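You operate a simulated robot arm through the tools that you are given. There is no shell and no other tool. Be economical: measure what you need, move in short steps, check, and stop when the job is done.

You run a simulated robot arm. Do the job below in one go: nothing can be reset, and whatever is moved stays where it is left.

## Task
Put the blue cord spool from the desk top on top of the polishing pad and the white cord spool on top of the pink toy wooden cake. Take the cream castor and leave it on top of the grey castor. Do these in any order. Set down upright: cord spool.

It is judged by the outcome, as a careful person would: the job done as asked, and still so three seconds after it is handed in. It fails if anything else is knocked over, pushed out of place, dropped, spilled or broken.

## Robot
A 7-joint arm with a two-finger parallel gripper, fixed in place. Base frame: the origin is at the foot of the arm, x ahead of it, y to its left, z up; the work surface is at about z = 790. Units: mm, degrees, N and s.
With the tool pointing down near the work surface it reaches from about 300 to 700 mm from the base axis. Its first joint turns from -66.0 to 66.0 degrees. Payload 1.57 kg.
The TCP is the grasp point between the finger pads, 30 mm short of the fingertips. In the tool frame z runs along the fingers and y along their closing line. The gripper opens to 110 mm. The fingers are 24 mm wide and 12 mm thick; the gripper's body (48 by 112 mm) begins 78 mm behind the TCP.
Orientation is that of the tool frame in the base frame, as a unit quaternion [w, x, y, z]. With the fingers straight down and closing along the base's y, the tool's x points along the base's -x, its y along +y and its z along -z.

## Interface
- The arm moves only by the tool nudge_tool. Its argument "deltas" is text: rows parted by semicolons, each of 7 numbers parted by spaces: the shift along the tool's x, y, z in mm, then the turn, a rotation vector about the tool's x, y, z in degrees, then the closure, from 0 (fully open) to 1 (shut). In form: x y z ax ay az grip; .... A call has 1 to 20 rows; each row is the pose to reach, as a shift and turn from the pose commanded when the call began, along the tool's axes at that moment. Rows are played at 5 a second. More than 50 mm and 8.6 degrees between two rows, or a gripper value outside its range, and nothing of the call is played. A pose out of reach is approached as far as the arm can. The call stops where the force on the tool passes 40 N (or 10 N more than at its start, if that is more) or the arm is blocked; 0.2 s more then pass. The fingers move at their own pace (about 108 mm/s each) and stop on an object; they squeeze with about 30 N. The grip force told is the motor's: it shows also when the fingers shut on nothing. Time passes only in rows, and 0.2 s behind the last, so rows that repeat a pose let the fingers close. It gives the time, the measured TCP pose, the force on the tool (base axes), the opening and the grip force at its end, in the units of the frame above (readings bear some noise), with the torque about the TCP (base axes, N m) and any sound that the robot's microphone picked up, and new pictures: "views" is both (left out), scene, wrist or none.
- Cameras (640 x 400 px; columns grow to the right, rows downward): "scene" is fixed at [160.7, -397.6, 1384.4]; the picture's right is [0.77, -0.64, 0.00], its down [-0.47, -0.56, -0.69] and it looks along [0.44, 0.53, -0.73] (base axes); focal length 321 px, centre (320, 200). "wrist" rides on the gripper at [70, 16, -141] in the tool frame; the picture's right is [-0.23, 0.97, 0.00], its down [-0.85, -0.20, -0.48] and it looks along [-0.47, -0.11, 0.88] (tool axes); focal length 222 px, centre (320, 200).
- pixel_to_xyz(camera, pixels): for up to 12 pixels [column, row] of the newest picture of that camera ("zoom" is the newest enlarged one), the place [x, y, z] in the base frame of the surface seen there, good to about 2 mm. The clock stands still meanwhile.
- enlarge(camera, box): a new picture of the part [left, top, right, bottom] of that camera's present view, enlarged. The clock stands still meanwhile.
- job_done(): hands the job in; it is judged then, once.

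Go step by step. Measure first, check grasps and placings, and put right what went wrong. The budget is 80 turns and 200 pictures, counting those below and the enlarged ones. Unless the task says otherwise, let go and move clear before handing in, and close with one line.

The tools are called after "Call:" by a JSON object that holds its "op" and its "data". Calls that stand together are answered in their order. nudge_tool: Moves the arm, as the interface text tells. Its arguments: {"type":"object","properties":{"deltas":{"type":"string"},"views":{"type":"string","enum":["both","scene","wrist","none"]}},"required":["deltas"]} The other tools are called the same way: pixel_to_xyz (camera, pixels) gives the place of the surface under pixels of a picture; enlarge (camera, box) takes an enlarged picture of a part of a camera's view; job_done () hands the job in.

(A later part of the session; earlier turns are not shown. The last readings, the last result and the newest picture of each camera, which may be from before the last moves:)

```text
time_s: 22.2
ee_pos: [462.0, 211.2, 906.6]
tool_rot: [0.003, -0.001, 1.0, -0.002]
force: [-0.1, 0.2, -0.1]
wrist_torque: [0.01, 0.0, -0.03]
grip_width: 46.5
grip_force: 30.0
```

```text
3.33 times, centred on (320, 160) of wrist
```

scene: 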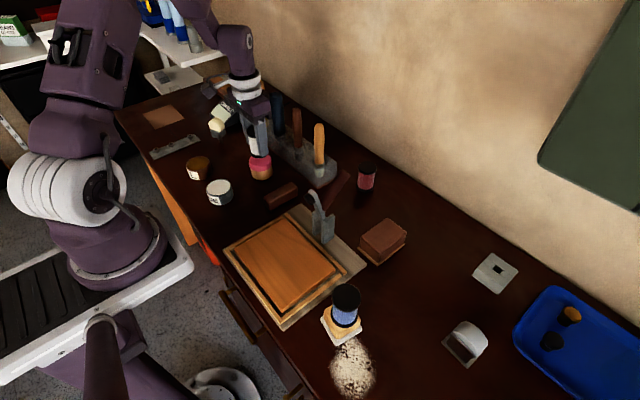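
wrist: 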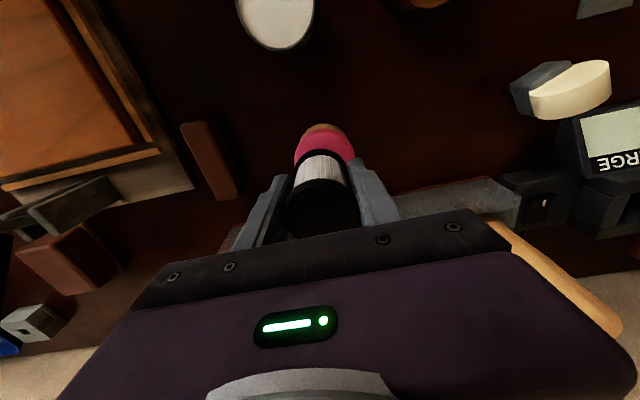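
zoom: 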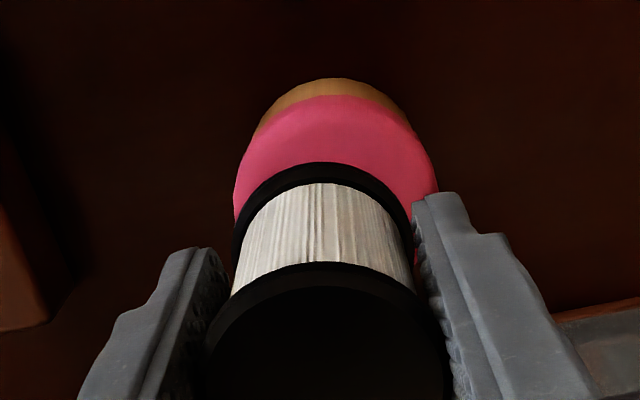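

Scene and wrist hints disagree slightly; I measure flange and cake points in both views.

Call:
{"op": "pixel_to_xyz", "data": {"camera": "zoom", "pixels": [[240, 235], [322, 168], [405, 235], [322, 105], [245, 170], [420, 150], [240, 200], [434, 190], [280, 130], [375, 125], [322, 140]]}}

Call:
{"op": "pixel_to_xyz", "data": {"camera": "scene", "pixels": [[275, 152], [280, 157], [290, 157], [275, 155], [274, 162], [294, 162], [284, 163], [295, 158], [285, 168], [277, 175], [295, 172]]}}

Call:
{"op": "enlarge", "data": {"camera": "scene", "box": [220, 110, 300, 190]}}

Call:
{"op": "pixel_to_xyz", "data": {"camera": "zoom", "pixels": [[275, 220], [285, 234], [310, 240], [345, 237], [266, 255], [320, 260], [378, 250], [370, 235], [272, 237], [325, 290], [295, 280], [360, 278]]}}

```text
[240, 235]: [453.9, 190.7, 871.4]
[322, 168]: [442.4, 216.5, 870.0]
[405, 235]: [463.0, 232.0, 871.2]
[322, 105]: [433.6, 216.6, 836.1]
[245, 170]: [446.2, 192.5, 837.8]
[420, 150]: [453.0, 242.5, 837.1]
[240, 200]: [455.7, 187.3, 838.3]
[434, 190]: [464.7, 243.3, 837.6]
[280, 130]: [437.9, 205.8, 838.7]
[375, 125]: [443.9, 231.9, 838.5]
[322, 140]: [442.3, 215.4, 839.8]
```

```text
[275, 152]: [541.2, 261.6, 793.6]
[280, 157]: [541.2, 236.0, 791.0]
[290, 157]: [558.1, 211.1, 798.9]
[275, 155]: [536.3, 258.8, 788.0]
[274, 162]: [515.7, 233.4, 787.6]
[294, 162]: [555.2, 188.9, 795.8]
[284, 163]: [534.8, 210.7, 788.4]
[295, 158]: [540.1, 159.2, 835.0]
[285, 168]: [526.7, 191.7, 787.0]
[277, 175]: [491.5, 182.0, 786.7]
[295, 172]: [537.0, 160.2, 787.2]
```

```text
5.00 times, centred on (260, 150) of scene
```

zoom: 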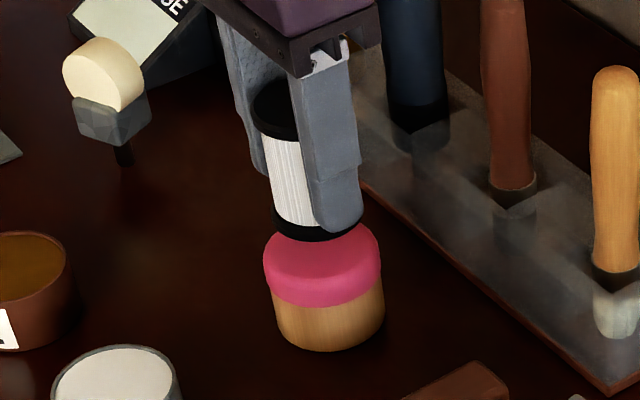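

```text
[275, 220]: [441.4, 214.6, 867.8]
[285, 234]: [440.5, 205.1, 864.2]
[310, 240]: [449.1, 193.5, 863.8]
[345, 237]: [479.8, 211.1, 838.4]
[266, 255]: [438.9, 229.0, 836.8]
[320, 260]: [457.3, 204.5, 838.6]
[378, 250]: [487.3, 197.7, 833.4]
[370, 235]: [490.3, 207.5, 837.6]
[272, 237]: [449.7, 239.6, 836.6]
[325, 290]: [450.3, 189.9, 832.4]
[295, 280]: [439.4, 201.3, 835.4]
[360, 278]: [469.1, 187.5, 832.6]
```

Circle fits: cake centre (463,215), spool foot centre (463,211). I shift +4 mm in y and lower to contact.

Call:
{"op": "nudge_tool", "data": {"deltas": "0 4 6 0 0 0 1; 0 4 14 0 0 0 1; 0 4 19 0 0 0 1; 0 4 22 0 0 0 1; 0 4 24 0 0 0 1; 0 4 25.5 0 0 0 1", "views": "scene"}}

```text
time_s: 23.6
ee_pos: [463.1, 215.7, 881.6]
tool_rot: [0.005, -0.001, 1.0, -0.001]
force: [-1.9, 0.0, 23.1]
wrist_torque: [0.29, -0.11, -0.04]
grip_width: 46.7
grip_force: 30.5
```

scene: 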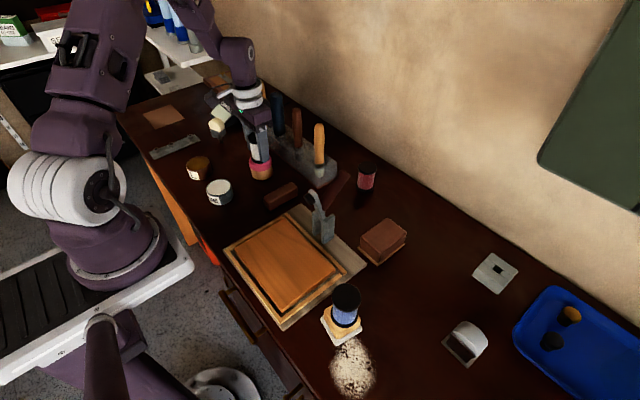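

Firm contact (23 N). I release and rise.

Call:
{"op": "nudge_tool", "data": {"deltas": "0 0 -1 0 0 0 1; 0 0 -1 0 0 0 0.5; 0 0 -1 0 0 0 0.35; 0 0 -1 0 0 0 0.35; 0 0 -30 0 0 0 0.35; 0 0 -70 0 0 0 0.35; 0 0 -110 0 0 0 0.35; 0 0 -110 0 0 0 0.35"}}

Call:
{"op": "enlarge", "data": {"camera": "scene", "box": [190, 90, 300, 200]}}

Call:
{"op": "enlarge", "data": {"camera": "wrist", "box": [440, 60, 600, 160]}}

```text
time_s: 25.4
ee_pos: [460.3, 214.4, 992.0]
tool_rot: [0.003, -0.001, 1.0, -0.002]
force: [-0.5, 0.0, 0.2]
wrist_torque: [0.01, -0.02, -0.02]
grip_width: 71.4
grip_force: 0.1
```

scene: 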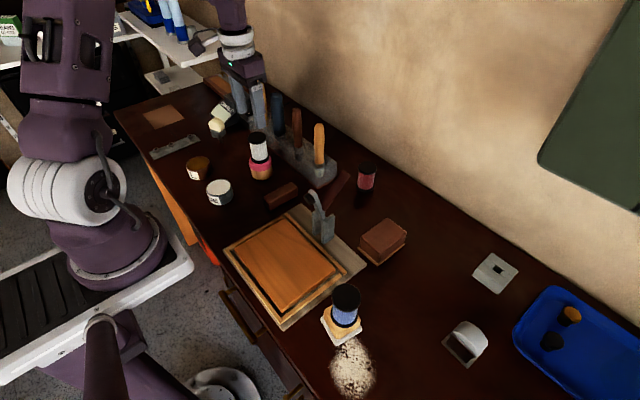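
wrist: 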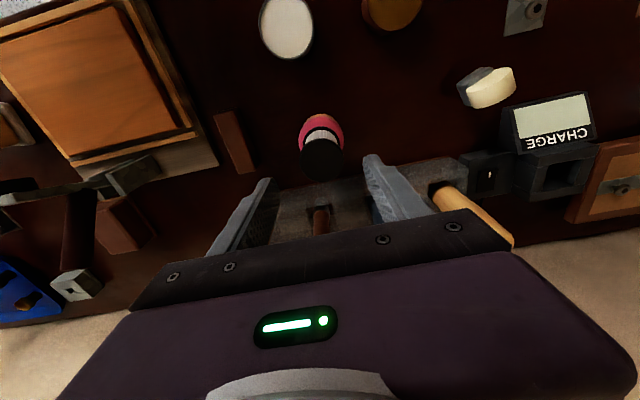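

```text
3.64 times, centred on (245, 145) of scene
```

zoom: 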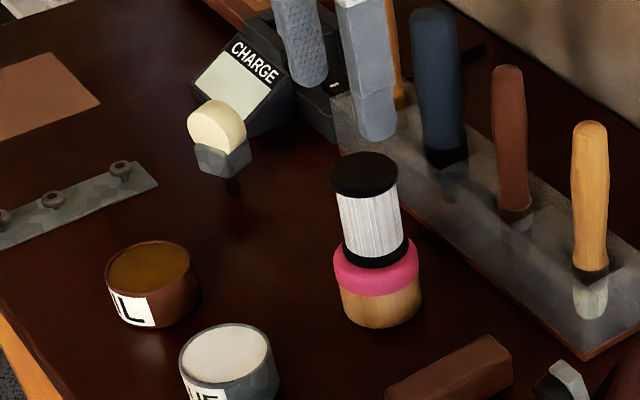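

```text
4.00 times, centred on (520, 110) of wrist
```

zoom: 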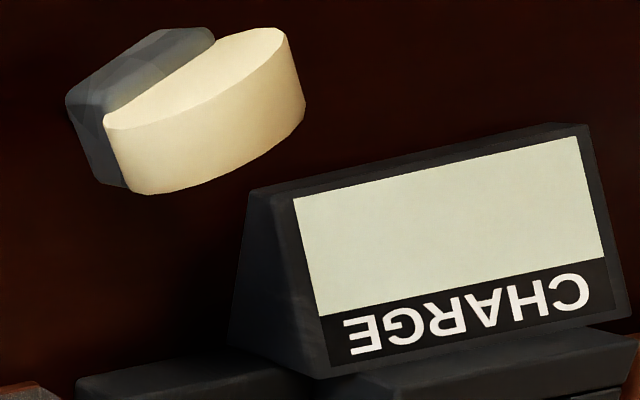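

White spool stands on the cake. Now to the cream castor: I bring the wrist camera over it for a close look.

Call:
{"op": "nudge_tool", "data": {"deltas": "0 45 -10 0 0 0 0.2; 0 90 -10 0 0 0 0; 0 135 -10 0 0 0 0; -5 180 0 0 0 0 0; -5 180 0 0 0 0 0"}}

Call:
{"op": "enlarge", "data": {"camera": "wrist", "box": [270, 70, 410, 180]}}

Call:
{"op": "enlarge", "data": {"camera": "scene", "box": [190, 100, 250, 155]}}

```text
time_s: 26.6
ee_pos: [464.4, 395.5, 993.9]
tool_rot: [0.003, -0.001, 1.0, -0.002]
force: [-0.7, -0.8, -0.1]
wrist_torque: [0.02, 0.03, -0.02]
grip_width: 110.0
grip_force: 0.2
```

scene: 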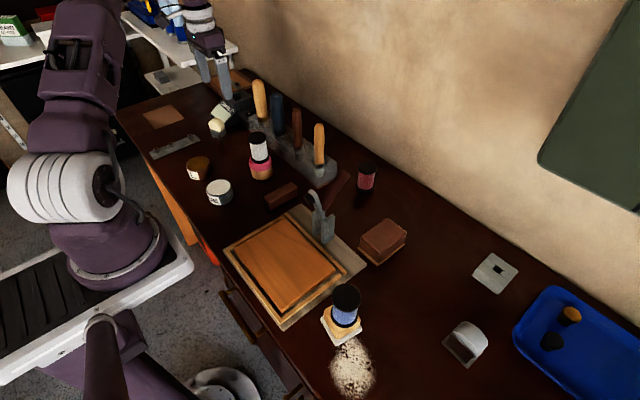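
wrist: 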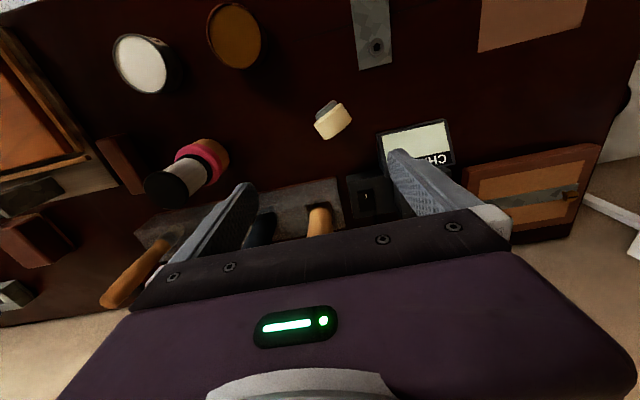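

```text
3.64 times, centred on (340, 125) of wrist
```

zoom: 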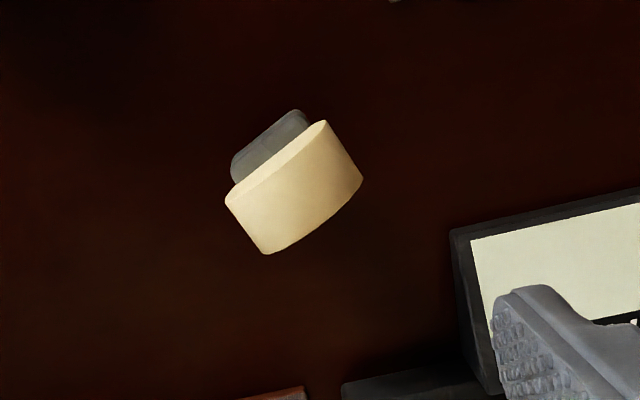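

```text
7.27 times, centred on (220, 128) of scene
```

zoom: 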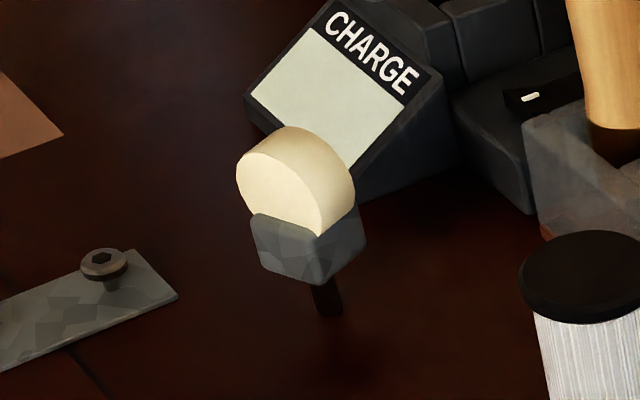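

The cream castor stands on its stem; fork block wraps the lower wheel half. I measure its geometry from both views.

Call:
{"op": "pixel_to_xyz", "data": {"camera": "zoom", "pixels": [[245, 170], [275, 190], [300, 200], [318, 225], [270, 160], [290, 135], [335, 145], [350, 180], [260, 235], [285, 255], [312, 262], [355, 235]]}}

Call:
{"op": "pixel_to_xyz", "data": {"camera": "zoom", "pixels": [[256, 220], [310, 238], [265, 262], [312, 280], [320, 285], [326, 300], [328, 312], [338, 300], [340, 270], [362, 215], [315, 135], [280, 170]]}}

Call:
{"op": "enlarge", "data": {"camera": "wrist", "box": [300, 90, 370, 150]}}

Call:
{"op": "pixel_to_xyz", "data": {"camera": "wrist", "pixels": [[319, 103], [327, 98], [317, 109], [316, 119], [323, 113], [330, 107], [335, 124], [347, 118], [325, 133], [343, 138], [330, 122], [338, 112]]}}

```text
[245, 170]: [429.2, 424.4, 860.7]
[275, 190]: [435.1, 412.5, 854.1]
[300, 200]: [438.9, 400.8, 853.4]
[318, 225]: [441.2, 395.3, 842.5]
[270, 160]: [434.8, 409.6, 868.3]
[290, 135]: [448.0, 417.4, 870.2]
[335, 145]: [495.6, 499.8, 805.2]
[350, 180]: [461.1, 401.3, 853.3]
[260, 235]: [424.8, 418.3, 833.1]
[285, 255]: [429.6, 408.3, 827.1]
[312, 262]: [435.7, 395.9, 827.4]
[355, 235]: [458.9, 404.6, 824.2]
```

```text
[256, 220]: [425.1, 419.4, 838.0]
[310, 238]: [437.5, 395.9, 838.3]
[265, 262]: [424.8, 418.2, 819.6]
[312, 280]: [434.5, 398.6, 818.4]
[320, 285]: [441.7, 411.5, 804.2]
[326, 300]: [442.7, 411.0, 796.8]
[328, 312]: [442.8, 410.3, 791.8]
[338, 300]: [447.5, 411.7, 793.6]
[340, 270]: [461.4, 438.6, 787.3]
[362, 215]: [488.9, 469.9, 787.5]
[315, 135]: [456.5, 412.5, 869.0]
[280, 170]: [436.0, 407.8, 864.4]
```

```text
6.67 times, centred on (335, 120) of wrist
```

zoom: 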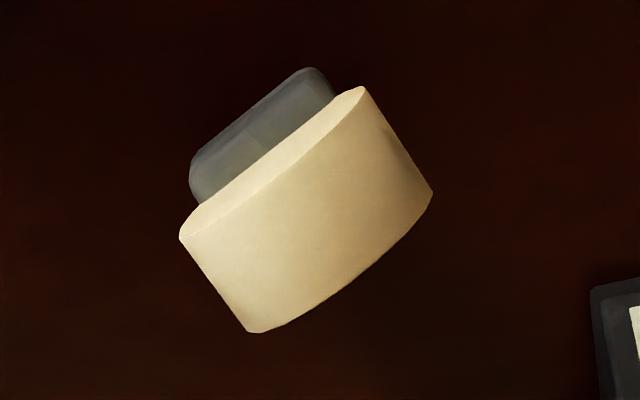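

```text
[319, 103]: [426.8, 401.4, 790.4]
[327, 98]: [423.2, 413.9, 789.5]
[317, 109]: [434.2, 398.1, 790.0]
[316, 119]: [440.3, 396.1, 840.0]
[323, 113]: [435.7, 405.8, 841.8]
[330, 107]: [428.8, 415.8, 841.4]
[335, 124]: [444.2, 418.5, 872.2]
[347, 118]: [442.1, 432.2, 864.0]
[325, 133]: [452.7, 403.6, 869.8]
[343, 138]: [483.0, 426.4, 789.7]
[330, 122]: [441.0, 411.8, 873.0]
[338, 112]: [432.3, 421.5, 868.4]
```

Fork face normal is horizontal at ≈28.7° azimuth; castor axis ≈(444,414), wheel centre z≈850, wheel Ø≈45. The only stable seat is lying with the fork's flat face on the grey wheel, so I'll grip the wheel across its diameter with the tool tilted 30°, then place with the opposite tilt. First yaw and tilt at a safe height.

Call:
{"op": "nudge_tool", "data": {"deltas": "-5 10 11 0 0 -7.2 0.1; -10 20 22 0 0 -14.4 0.2; -15 30 33 0 0 -21.6 0.25; -19.6 40.5 44 0 0 -28.7 0.25; -19.6 40.5 44 0 0 -28.7 0.25", "views": "none"}}

Call:
{"op": "nudge_tool", "data": {"deltas": "0 0 0 0 7.5 0 0.25; 0 0 0 0 15 0 0.25; 0 0 0 0 22.5 0 0.25; 0 0 0 0 30 0 0.25; 0 0 0 0 30 0 0.25"}}

```text
time_s: 27.8
ee_pos: [486.9, 436.3, 949.2]
tool_rot: [0.003, -0.25, 0.968, -0.004]
force: [0.5, -0.1, 0.7]
wrist_torque: [-0.02, -0.01, 0.0]
grip_width: 82.4
grip_force: 0.1
```

```text
time_s: 29.0
ee_pos: [416.6, 364.6, 955.5]
tool_rot: [-0.228, -0.241, 0.941, -0.062]
force: [0.5, -0.9, 0.1]
wrist_torque: [-0.06, 0.0, 0.0]
grip_width: 82.4
grip_force: 0.1
out of reach, approached as far as the arm can: row 1, 2, 3, 4, 5
```

scene: 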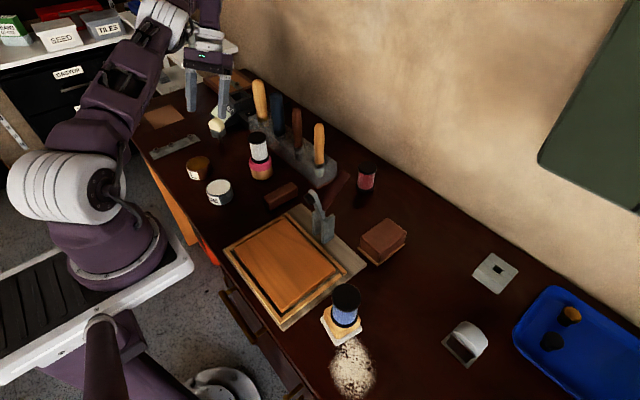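
wrist: 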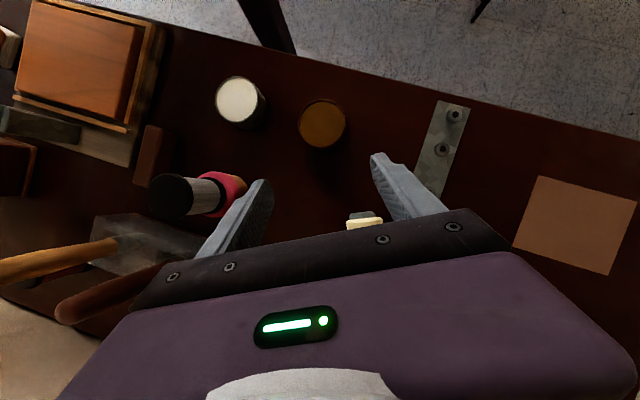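

The inward tilt is out of reach here (stopped at r≈553). New plan: pick the castor straight down, re-stand it nearer the base, and regrasp with tilt there. First undo the tilt, and measure free table spots.

Call:
{"op": "nudge_tool", "data": {"deltas": "0 0 0 0 -7.5 0 0.25; 0 0 0 0 -15 0 0.25; 0 0 0 0 -22.5 0 0.25; 0 0 0 0 -28 0 0.25; 0 0 0 0 -28 0 0.25", "views": "wrist"}}

Call:
{"op": "pixel_to_xyz", "data": {"camera": "scene", "pixels": [[198, 162], [207, 172], [188, 165], [219, 186], [231, 192], [208, 190], [175, 146], [195, 138], [155, 152], [225, 160], [240, 180], [282, 195]]}}

```text
time_s: 30.2
ee_pos: [418.3, 367.8, 954.1]
tool_rot: [-0.014, -0.248, 0.969, -0.007]
force: [0.5, 0.0, -0.8]
wrist_torque: [0.02, 0.0, -0.02]
grip_width: 82.8
grip_force: 0.0
```

wrist: 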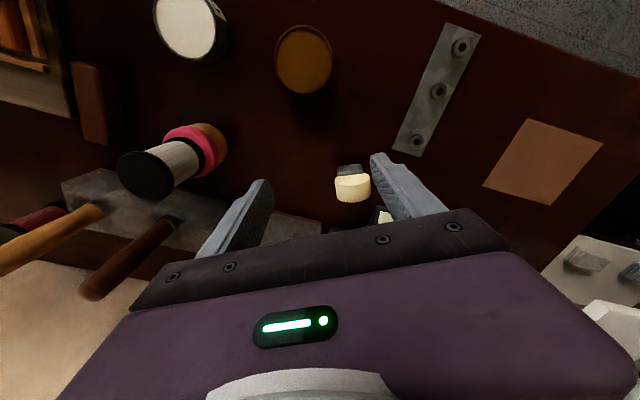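

```text
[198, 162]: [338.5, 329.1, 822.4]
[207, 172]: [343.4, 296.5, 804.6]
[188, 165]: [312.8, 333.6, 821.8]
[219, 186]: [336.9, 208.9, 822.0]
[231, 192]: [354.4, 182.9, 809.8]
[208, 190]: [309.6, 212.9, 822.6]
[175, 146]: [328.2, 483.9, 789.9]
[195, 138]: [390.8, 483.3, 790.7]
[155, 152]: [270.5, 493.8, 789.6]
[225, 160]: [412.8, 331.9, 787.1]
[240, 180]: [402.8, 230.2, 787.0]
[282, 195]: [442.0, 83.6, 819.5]
```

The arm is back near vertical at (418,368,954). I move over the castor (444,414), hover at z 930 and verify alignment.

Call:
{"op": "nudge_tool", "data": {"deltas": "-15 10 0 0 -1.6 0 0.25; -30 20 0 0 -1.6 0 0.25; -44.6 28.4 5 0 -1.6 0 0.25; -44.6 28.4 24 0 -1.6 0 0.25; -44.6 28.4 24 0 -1.6 0 0.25"}}

Call:
{"op": "enlarge", "data": {"camera": "wrist", "box": [220, 90, 420, 215]}}

```text
time_s: 31.4
ee_pos: [442.4, 415.6, 928.8]
tool_rot: [-0.001, -0.248, 0.969, -0.005]
force: [-0.3, 0.4, 0.1]
wrist_torque: [-0.02, 0.04, -0.03]
grip_width: 82.7
grip_force: 0.0
```

scene: 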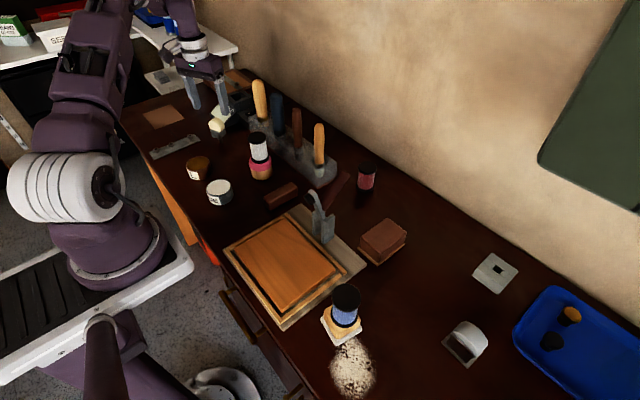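
wrist: 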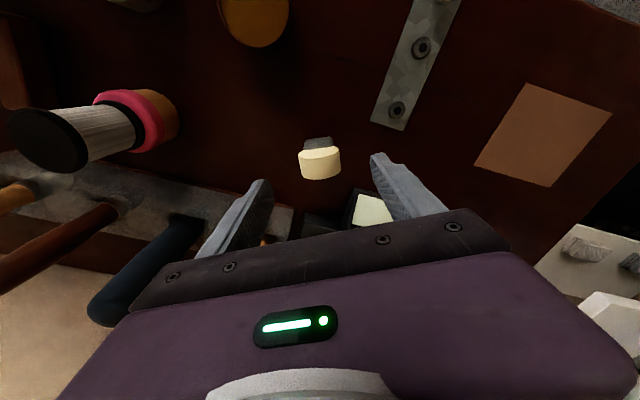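

```text
3.20 times, centred on (320, 152) of wrist
```

zoom: 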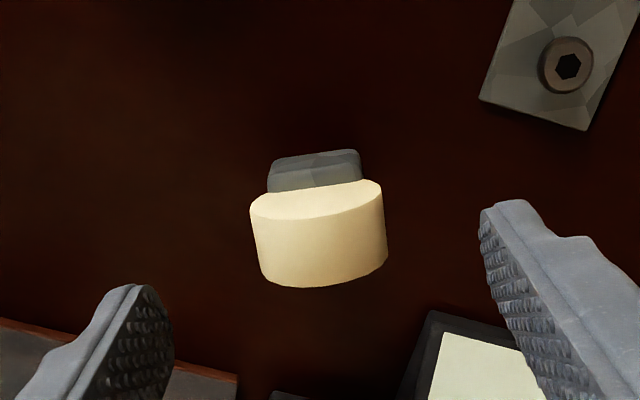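

Wheel edges align with the tool axes. Measuring the wheel's rim extents for centring.

Call:
{"op": "pixel_to_xyz", "data": {"camera": "zoom", "pixels": [[254, 215], [378, 192], [315, 207], [266, 272], [384, 255], [320, 280], [320, 240], [318, 215], [275, 185], [357, 172], [316, 190], [320, 265]]}}

```text
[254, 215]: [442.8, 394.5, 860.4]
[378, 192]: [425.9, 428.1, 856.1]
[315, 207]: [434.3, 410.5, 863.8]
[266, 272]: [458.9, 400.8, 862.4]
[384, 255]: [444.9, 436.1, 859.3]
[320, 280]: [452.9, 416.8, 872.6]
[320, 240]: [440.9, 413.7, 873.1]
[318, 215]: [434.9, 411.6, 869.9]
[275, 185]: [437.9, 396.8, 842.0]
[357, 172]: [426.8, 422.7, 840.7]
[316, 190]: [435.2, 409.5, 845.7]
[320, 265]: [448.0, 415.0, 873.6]
```

TCP is within 1 mm of the wheel centre. Going down to z≈852 and gripping.

Call:
{"op": "nudge_tool", "data": {"deltas": "0 -0.5 20 0 0 0 0.25; 0 -0.5 40 0 0 0 0.25; 0 -0.5 60 0 0 0 0.25; 0 -0.5 77 0 0 0 0.25; 0 -0.5 77 0 0 0 0.25; 0 -0.5 77 0 0 0 0.6; 0 -0.5 77 0 0 0 1; 0 -0.5 77 0 0 0 1; 0 -0.5 77 0 0 0 1"}}

Call:
{"op": "enlarge", "data": {"camera": "scene", "box": [180, 80, 260, 150]}}

```text
time_s: 33.4
ee_pos: [441.0, 413.8, 850.4]
tool_rot: [0.0, -0.249, 0.969, -0.004]
force: [0.5, 0.0, 0.2]
wrist_torque: [0.03, 0.0, -0.01]
grip_width: 41.3
grip_force: 30.4
```

scene: 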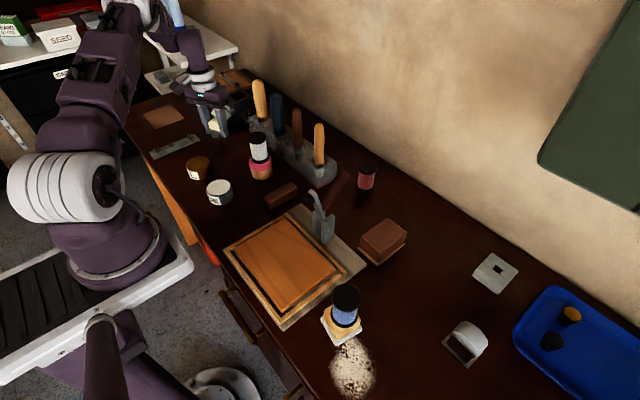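
wrist: 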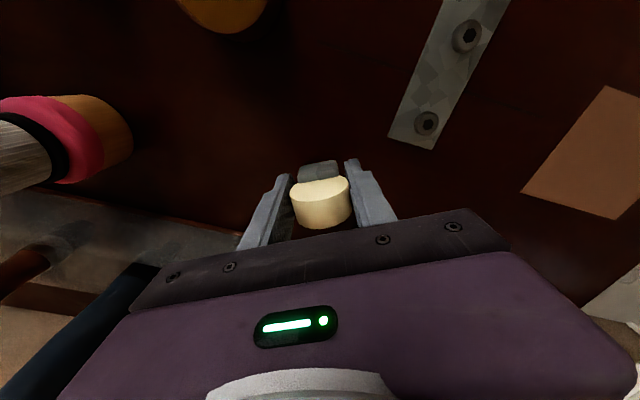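

```text
5.71 times, centred on (220, 115) of scene
```

zoom: 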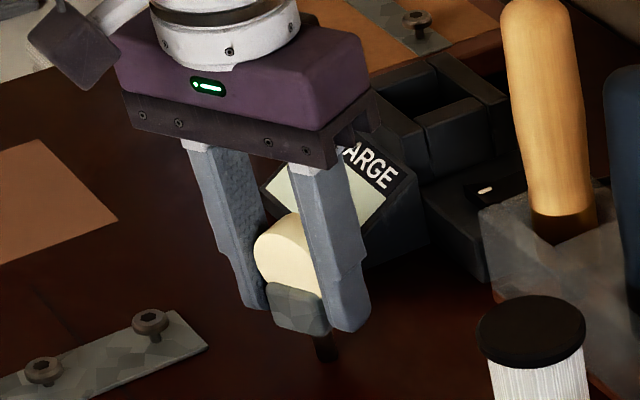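

Gripped at 41.3 mm. I lift and carry to the nearer spot (400,325), then test the inward tilt reach there while in the air.

Call:
{"op": "nudge_tool", "data": {"deltas": "0 0 -25 0 0 0 1; 0 0 -50 0 0 0 1; 26 -19 -50 0 0 0 1; 52 -38 -50 0 0 0 1; 78.5 -58 -50 0 0 0 1; 78.5 -58 -50 0 0 0 1", "views": "none"}}

Call:
{"op": "nudge_tool", "data": {"deltas": "0 0 0 0 8 0 1; 0 0 0 0 16 0 1; 0 0 0 0 24 0 1; 0 0 0 0 32 0 1; 0 0 0 0 38 0 1; 0 0 0 0 38 0 1"}}

```text
time_s: 34.8
ee_pos: [401.7, 324.1, 902.0]
tool_rot: [-0.001, -0.248, 0.969, -0.004]
force: [-0.1, 0.7, -0.4]
wrist_torque: [-0.02, 0.01, -0.03]
grip_width: 40.8
grip_force: 30.3
```

```text
time_s: 36.2
ee_pos: [400.9, 324.0, 901.5]
tool_rot: [-0.317, -0.234, 0.915, -0.086]
force: [-0.9, 0.0, -0.7]
wrist_torque: [0.03, 0.04, 0.02]
grip_width: 40.7
grip_force: 30.3
```

scene: 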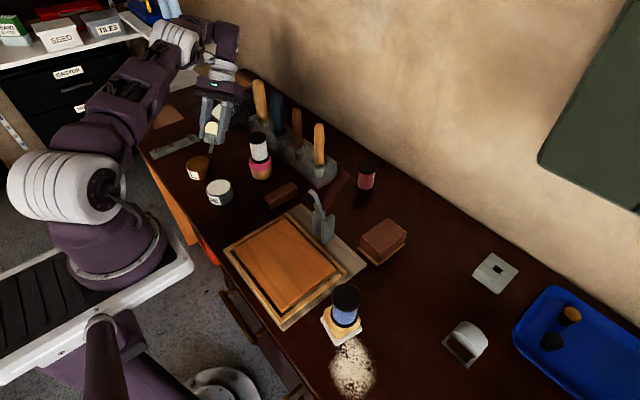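
wrist: 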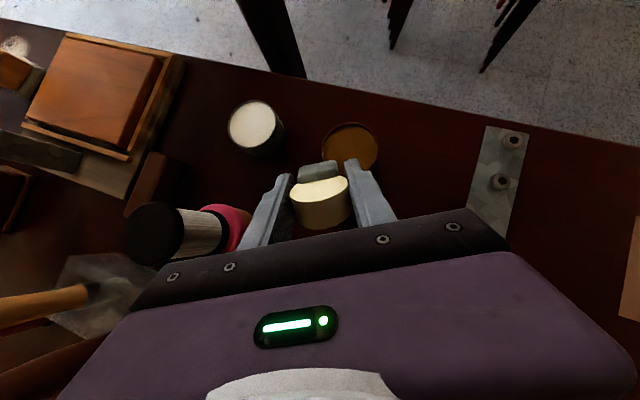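

38° inward tilt is reachable here. I return to vertical, lower the castor to stand on its stem at this spot.

Call:
{"op": "nudge_tool", "data": {"deltas": "0 0 0 0 -8 0 1; 0 0 0 0 -16 0 1; 0 0 0 0 -24 0 1; 0 0 0 0 -32 0 1; 0 0 0 0 -38 0 1; 0 0 0 0 -38 0 1", "views": "none"}}

Call:
{"op": "nudge_tool", "data": {"deltas": "0 0 20 0 0 0 1; 0 0 38 0 0 0 1; 0 0 46 0 0 0 1; 0 0 49 0 0 0 1; 0 0 50.5 0 0 0 1"}}

Call:
{"op": "enlarge", "data": {"camera": "scene", "box": [180, 90, 270, 180]}}

```text
time_s: 37.6
ee_pos: [401.8, 325.0, 901.0]
tool_rot: [0.0, -0.248, 0.969, -0.003]
force: [-0.6, -0.7, 0.0]
wrist_torque: [-0.01, 0.01, 0.0]
grip_width: 41.0
grip_force: 29.9
```

```text
time_s: 38.8
ee_pos: [400.9, 325.0, 851.4]
tool_rot: [-0.001, -0.249, 0.969, -0.004]
force: [0.5, 0.5, 0.5]
wrist_torque: [0.0, 0.02, -0.01]
grip_width: 40.8
grip_force: 29.9
```

scene: 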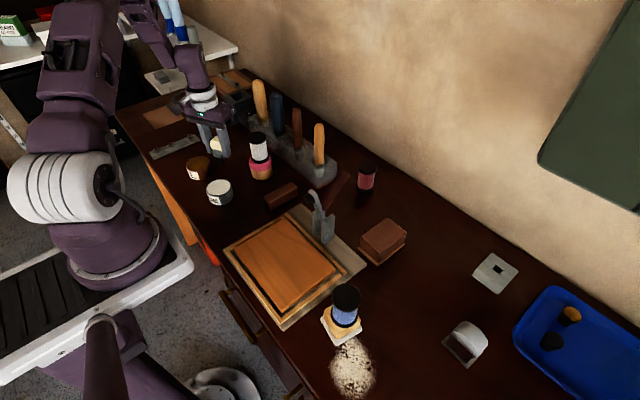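
wrist: 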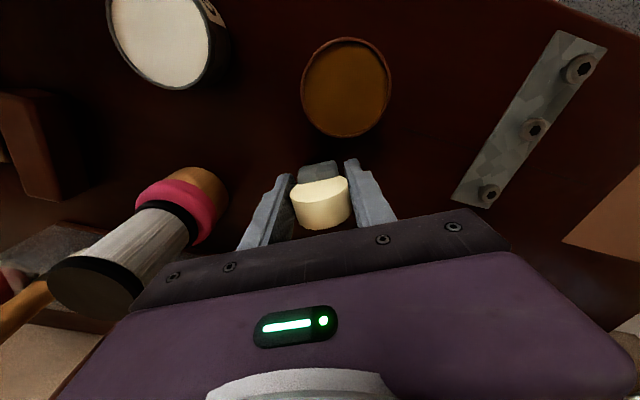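

```text
4.44 times, centred on (225, 135) of scene
```

zoom: 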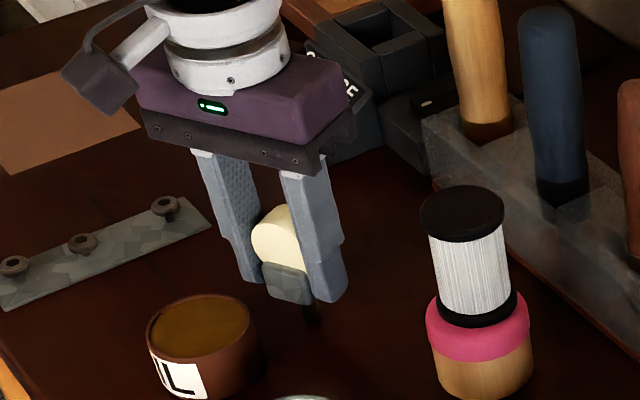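

No contact force yet; creeping down.

Call:
{"op": "nudge_tool", "data": {"deltas": "0 0 0.5 0 0 0 1; 0 0 1 0 0 0 1", "views": "none"}}

Call:
{"op": "nudge_tool", "data": {"deltas": "0 0 0.4 0 0 0 1; 0 0 0.8 0 0 0 1", "views": "none"}}

```text
time_s: 39.4
ee_pos: [400.9, 325.2, 851.9]
tool_rot: [-0.001, -0.249, 0.968, -0.004]
force: [-2.1, -0.6, 5.3]
wrist_torque: [0.01, 0.12, 0.04]
grip_width: 40.7
grip_force: 29.4
```

```text
time_s: 40.0
ee_pos: [402.3, 324.5, 851.4]
tool_rot: [0.001, -0.249, 0.969, -0.004]
force: [-4.1, -2.1, 28.2]
wrist_torque: [-0.05, 0.1, -0.03]
grip_width: 40.9
grip_force: 30.3
```

Stem on the desk (28 N). Ease off a little, open and rise.

Call:
{"op": "nudge_tool", "data": {"deltas": "0 0 -0.7 0 0 0 1; 0 0 -0.7 0 0 0 0.5; 0 0 -0.7 0 0 0 0.3; 0 0 -0.7 0 0 0 0.25; 0 0 -0.7 0 0 0 0.25; 0 0 -30 0 0 0 0.25; 0 0 -60 0 0 0 0.25; 0 0 -60 0 0 0 0.25"}}

Call:
{"op": "enlarge", "data": {"camera": "scene", "box": [180, 100, 260, 180]}}

Call:
{"op": "enlarge", "data": {"camera": "wrist", "box": [220, 90, 420, 215]}}

```text
time_s: 41.8
ee_pos: [401.1, 326.3, 909.0]
tool_rot: [-0.001, -0.248, 0.969, -0.004]
force: [-0.3, -0.4, 0.3]
wrist_torque: [-0.02, -0.02, -0.02]
grip_width: 82.4
grip_force: 0.0
```

scene: 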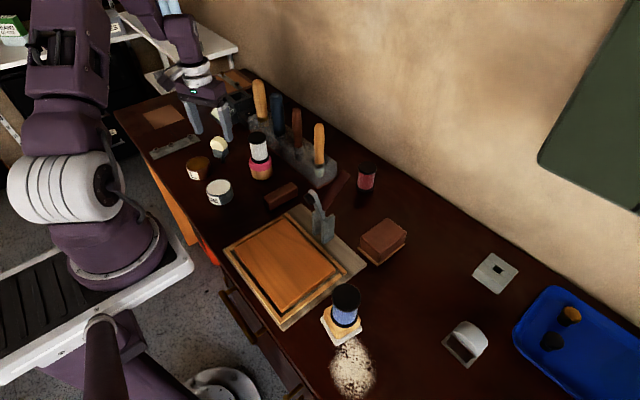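
wrist: 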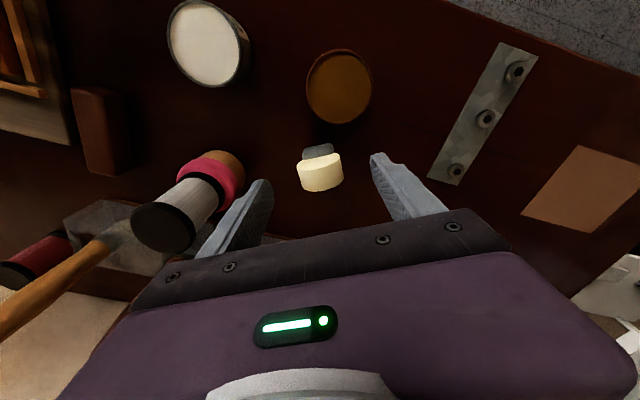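

```text
5.00 times, centred on (220, 140) of scene
```

zoom: 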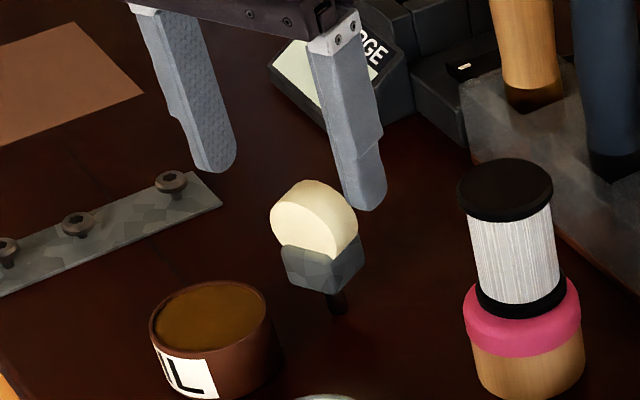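

```text
3.20 times, centred on (320, 152) of wrist
```

zoom: 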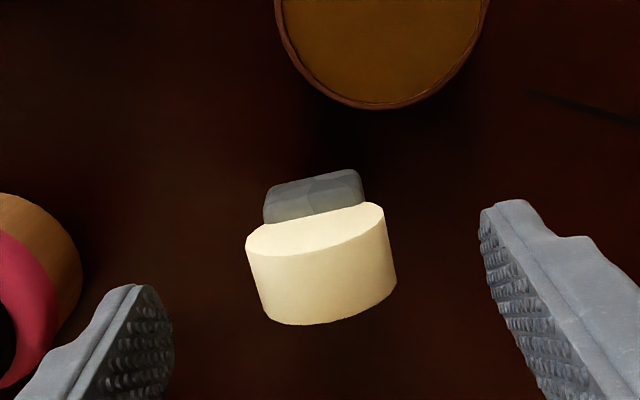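

Castor stands upright at the new spot, perhaps yawed a few degrees. Measuring again.

Call:
{"op": "pixel_to_xyz", "data": {"camera": "zoom", "pixels": [[252, 255], [380, 218], [316, 230], [262, 305], [392, 272], [330, 318], [325, 285], [270, 212], [358, 190], [318, 205], [316, 240]]}}

Call:
{"op": "enlarge", "data": {"camera": "scene", "box": [200, 125, 240, 170]}}

Call:
{"op": "pixel_to_xyz", "data": {"camera": "scene", "pixels": [[215, 151], [218, 153], [222, 155], [224, 157], [230, 152], [227, 154], [216, 144], [222, 148], [226, 161]]}}

```text
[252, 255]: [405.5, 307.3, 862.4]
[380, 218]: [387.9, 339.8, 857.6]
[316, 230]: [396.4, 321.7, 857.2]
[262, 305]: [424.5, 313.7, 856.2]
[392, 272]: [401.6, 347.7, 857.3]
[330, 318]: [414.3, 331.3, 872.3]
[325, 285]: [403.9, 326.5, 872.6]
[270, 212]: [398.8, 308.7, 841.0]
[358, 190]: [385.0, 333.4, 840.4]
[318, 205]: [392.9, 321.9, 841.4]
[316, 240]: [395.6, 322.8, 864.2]
```

```text
8.89 times, centred on (220, 148) of scene
```

zoom: 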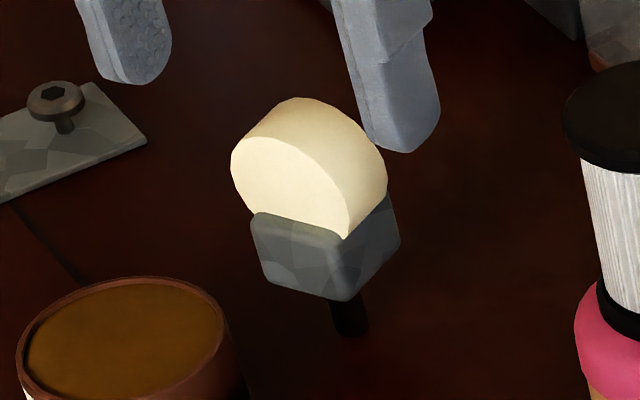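

```text
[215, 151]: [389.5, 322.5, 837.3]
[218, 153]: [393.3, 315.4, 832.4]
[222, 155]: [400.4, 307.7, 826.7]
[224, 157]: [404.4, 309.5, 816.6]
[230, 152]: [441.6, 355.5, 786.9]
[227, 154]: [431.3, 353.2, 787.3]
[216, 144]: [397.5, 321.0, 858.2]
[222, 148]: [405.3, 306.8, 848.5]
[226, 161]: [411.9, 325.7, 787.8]
```

Castor centre ≈(402.6,325.3), orientation unchanged. I tilt 38° and descend with the fingers straddling the wheel.

Call:
{"op": "nudge_tool", "data": {"deltas": "-3 -1 0 0 8 0 0.25; -5 -1.6 0 0 16 0 0.25; -7 -1.6 0 0 24 0 0.25; -7 -1.6 0 0 32 0 0.25; -7 -1.6 0 0 38 0 0.25; -7 -1.6 25 0 38 0 0.25; -7 -1.6 48 0 38 0 0.25; -7 -1.6 48 0 38 0 0.25"}}

Call:
{"op": "enlarge", "data": {"camera": "wrist", "box": [220, 110, 420, 235]}}

Call:
{"op": "enlarge", "data": {"camera": "scene", "box": [180, 90, 270, 180]}}

```text
time_s: 43.6
ee_pos: [408.2, 328.1, 859.8]
tool_rot: [-0.316, -0.233, 0.916, -0.084]
force: [0.2, -0.2, 0.5]
wrist_torque: [0.03, 0.02, 0.02]
grip_width: 82.4
grip_force: 0.1
```

scene: 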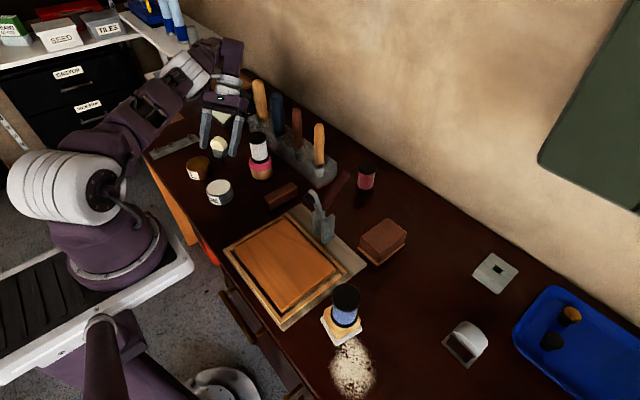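
wrist: 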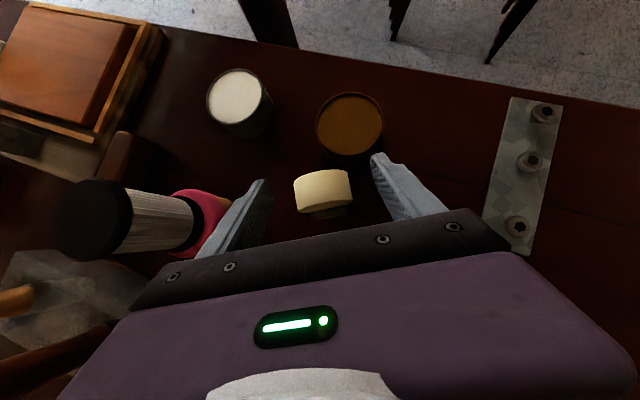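

```text
3.20 times, centred on (320, 172) of wrist
```

zoom: 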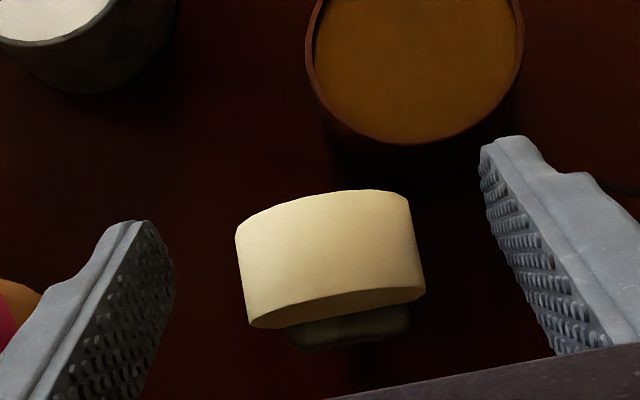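

```text
4.44 times, centred on (225, 135) of scene
```

zoom: 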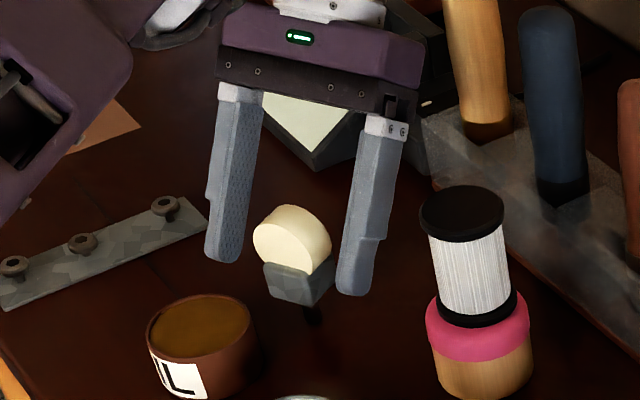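

Fingers straddle the wheel as planned. Closing.

Call:
{"op": "nudge_tool", "data": {"deltas": "0 0 0 0 0 0 0.5; 0 0 0 0 0 0 0.62; 0 0 0 0 0 0 1; 0 0 0 0 0 0 1; 0 0 0 0 0 0 1"}}

Call:
{"op": "enlarge", "data": {"camera": "scene", "box": [180, 90, 270, 180]}}

```text
time_s: 44.8
ee_pos: [408.7, 327.7, 862.5]
tool_rot: [-0.316, -0.234, 0.915, -0.085]
force: [-0.3, -0.6, 0.6]
wrist_torque: [-0.04, -0.02, -0.03]
grip_width: 40.5
grip_force: 30.0
```

scene: 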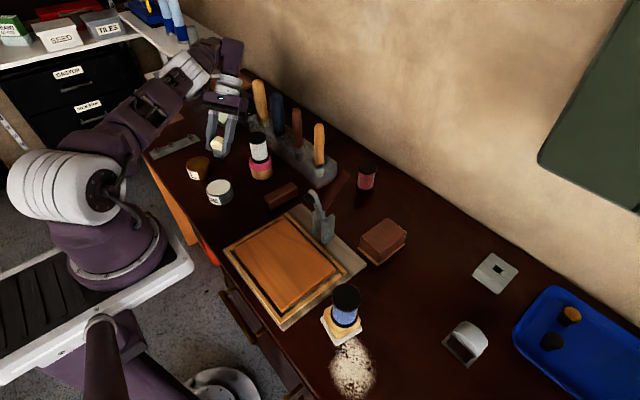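
wrist: 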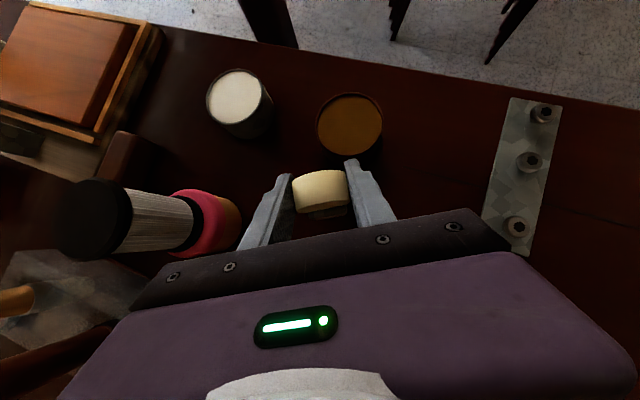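

```text
4.44 times, centred on (225, 135) of scene
```

zoom: 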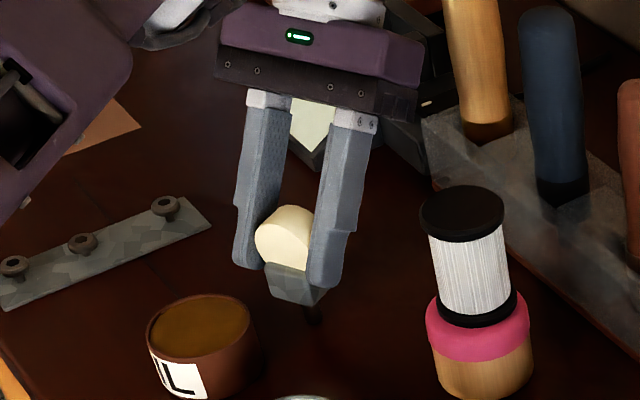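

Castor held with the tilt. I lift straight up and undo the tilt.

Call:
{"op": "nudge_tool", "data": {"deltas": "18 0 -24 0 0 0 1; 37 0 -47 0 0 0 1; 55 0 -70 0 -7.6 0 1; 74 0 -94 0 -15.2 0 1; 92 0 -118 0 -22.8 0 1; 104 0 -134 0 -30.4 0 1; 104 0 -134 0 -38 0 1; 104 0 -134 0 -38 0 1", "views": "wrist"}}

```text
time_s: 46.6
ee_pos: [408.5, 330.0, 1031.4]
tool_rot: [0.0, -0.249, 0.969, -0.003]
force: [-0.6, -0.9, -1.4]
wrist_torque: [-0.02, 0.0, 0.02]
grip_width: 40.7
grip_force: 30.4
```

wrist: 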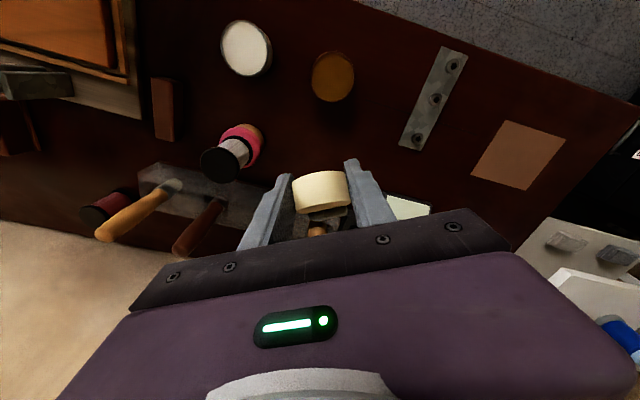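

Level at z 1031. I carry it across at z≈1060 (clear of clamp top ≈955) to above the grey castor's near side, unwinding the yaw.

Call:
{"op": "nudge_tool", "data": {"deltas": "20.8 -40.6 -10 0 0 1.8 1; 41.7 -81.2 -20 0 0 3.6 1; 62.5 -121.9 -30 0 0 5.4 1; 83.3 -162.5 -30 0 0 7.2 1; 104.2 -203.1 -30 0 0 9 1; 125 -243.7 -30 0 0 10.8 1; 145.8 -284.3 -30 0 0 12.6 1; 166.6 -325 -30 0 0 14.4 1; 187.5 -365.6 -30 0 0 16.2 1; 208.3 -406.2 -30 0 0 18 1; 229.1 -446.8 -30 0 0 19.8 1; 250 -487.4 -30 0 0 21.6 1; 270.8 -528 -30 0 0 23.4 1; 291.6 -568.7 -30 0 0 25.2 1; 312.5 -609.3 -30 0 0 27 1; 333.3 -649.9 -30 0 0 28.84 1; 333.3 -649.9 -30 0 0 28.84 1"}}

```text
time_s: 50.2
ee_pos: [428.1, -401.3, 1066.6]
tool_rot: [0.0, 0.0, 1.0, -0.003]
force: [0.2, 0.4, -1.2]
wrist_torque: [0.03, -0.01, -0.01]
grip_width: 41.1
grip_force: 30.3
```

scene: 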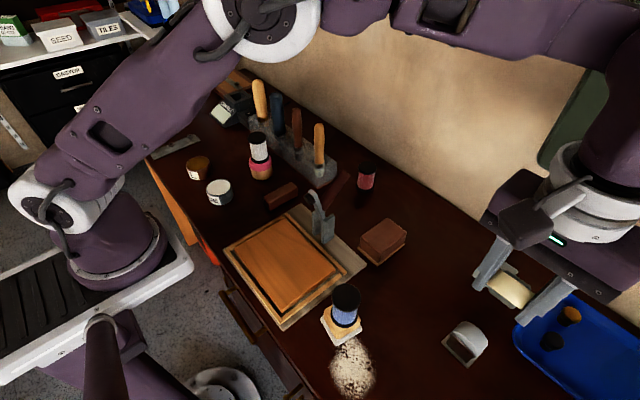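
wrist: 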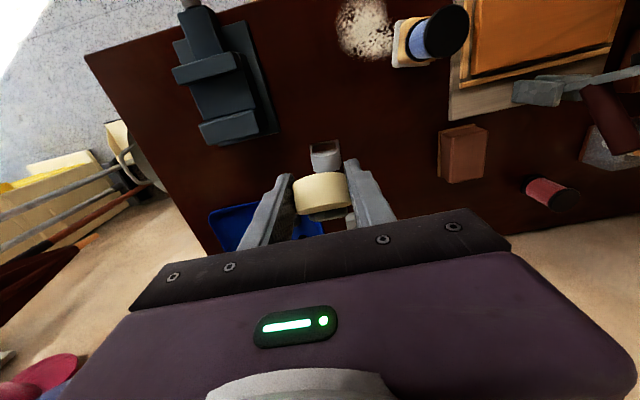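

The dark vise-like thing at wrist (215,75) must be avoided; measuring it and the grey castor again.

Call:
{"op": "pixel_to_xyz", "data": {"camera": "wrist", "pixels": [[180, 15], [190, 70], [240, 60], [210, 130], [250, 122], [275, 130], [232, 25], [200, 40], [318, 150], [333, 150], [325, 160]]}}

Call:
{"op": "enlarge", "data": {"camera": "scene", "box": [435, 310, 505, 370]}}

Call:
{"op": "pixel_to_xyz", "data": {"camera": "zoom", "pixels": [[255, 100], [300, 120], [350, 160], [400, 215], [330, 125], [360, 145], [270, 150], [330, 190], [290, 115], [310, 145], [340, 180], [380, 170]]}}

```text
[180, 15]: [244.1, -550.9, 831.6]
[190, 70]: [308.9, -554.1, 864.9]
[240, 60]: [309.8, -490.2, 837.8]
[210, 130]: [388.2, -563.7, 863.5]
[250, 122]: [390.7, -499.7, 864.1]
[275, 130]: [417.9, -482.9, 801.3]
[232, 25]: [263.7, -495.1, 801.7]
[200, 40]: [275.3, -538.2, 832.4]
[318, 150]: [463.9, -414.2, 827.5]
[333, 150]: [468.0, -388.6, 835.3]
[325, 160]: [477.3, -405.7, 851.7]
```

```text
6.67 times, centred on (470, 340) of scene
```

zoom: 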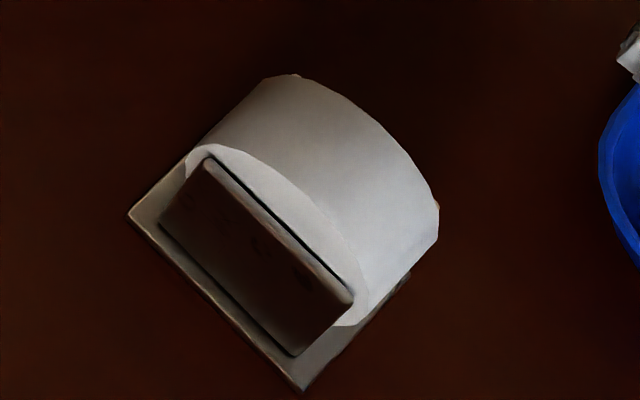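

```text
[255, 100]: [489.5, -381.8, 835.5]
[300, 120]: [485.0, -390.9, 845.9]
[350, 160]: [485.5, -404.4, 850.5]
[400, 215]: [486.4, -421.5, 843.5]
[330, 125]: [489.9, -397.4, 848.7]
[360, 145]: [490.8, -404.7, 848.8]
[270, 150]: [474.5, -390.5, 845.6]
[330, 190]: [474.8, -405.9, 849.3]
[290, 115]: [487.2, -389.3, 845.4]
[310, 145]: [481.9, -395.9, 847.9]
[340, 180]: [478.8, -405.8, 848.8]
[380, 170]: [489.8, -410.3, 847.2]
```

The vise stays at y<-480, so the path is clear. I tilt 52° outward and come to a hover ~45 mm above the grey castor.

Call:
{"op": "nudge_tool", "data": {"deltas": "0 0 0 0 -7.5 0 1; 0 0 0 0 -15 0 1; 0 0 0 0 -22.5 0 1; 0 0 0 0 -30 0 1; -5 0 20 0 -37.5 0 1; -10 -1 50 0 -45 0 1; -20 -2 90 0 -52 0 1; -30 -3 125 0 -52 0 1; -40 -3 149 0 -52 0 1; -40 -3 149 0 -52 0 1"}}

Call:
{"op": "enlarge", "data": {"camera": "scene", "box": [400, 250, 540, 380]}}

Call:
{"op": "enlarge", "data": {"camera": "wrist", "box": [220, 110, 420, 235]}}

```text
time_s: 52.4
ee_pos: [470.0, -403.2, 918.5]
tool_rot: [0.439, -0.001, 0.899, -0.004]
force: [0.6, 1.2, -0.1]
wrist_torque: [0.01, 0.03, 0.0]
grip_width: 40.7
grip_force: 30.2
```

scene: 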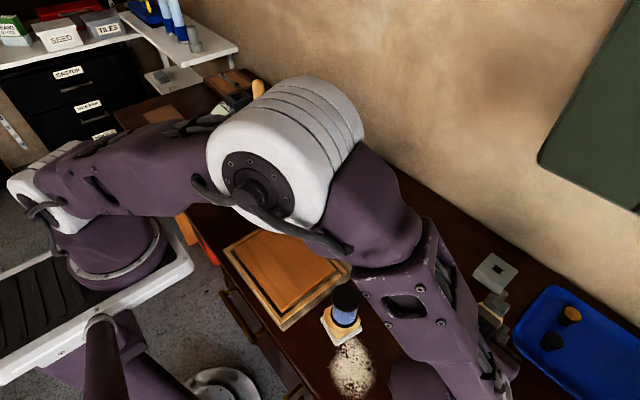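
wrist: 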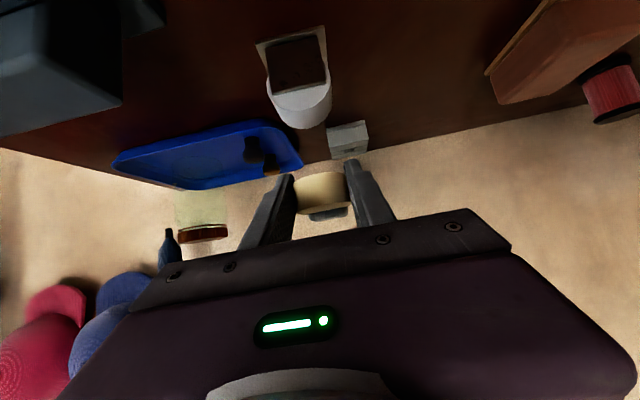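

```text
3.08 times, centred on (470, 315) of scene
```

zoom: 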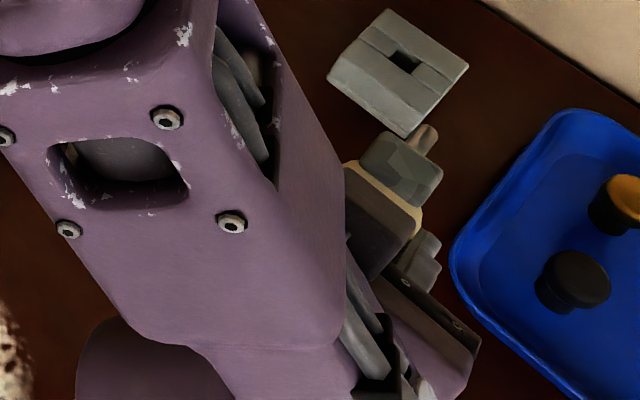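

```text
3.20 times, centred on (320, 172) of wrist
```

zoom: 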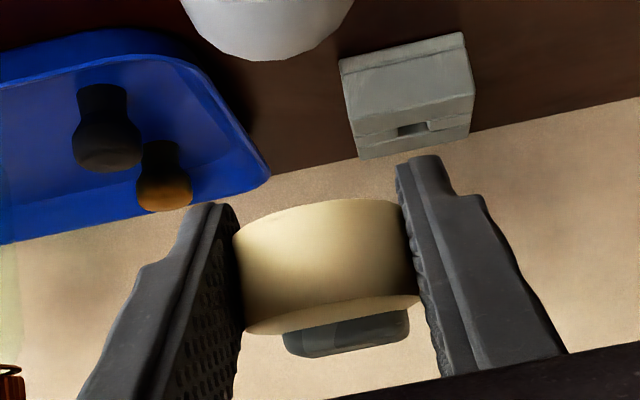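

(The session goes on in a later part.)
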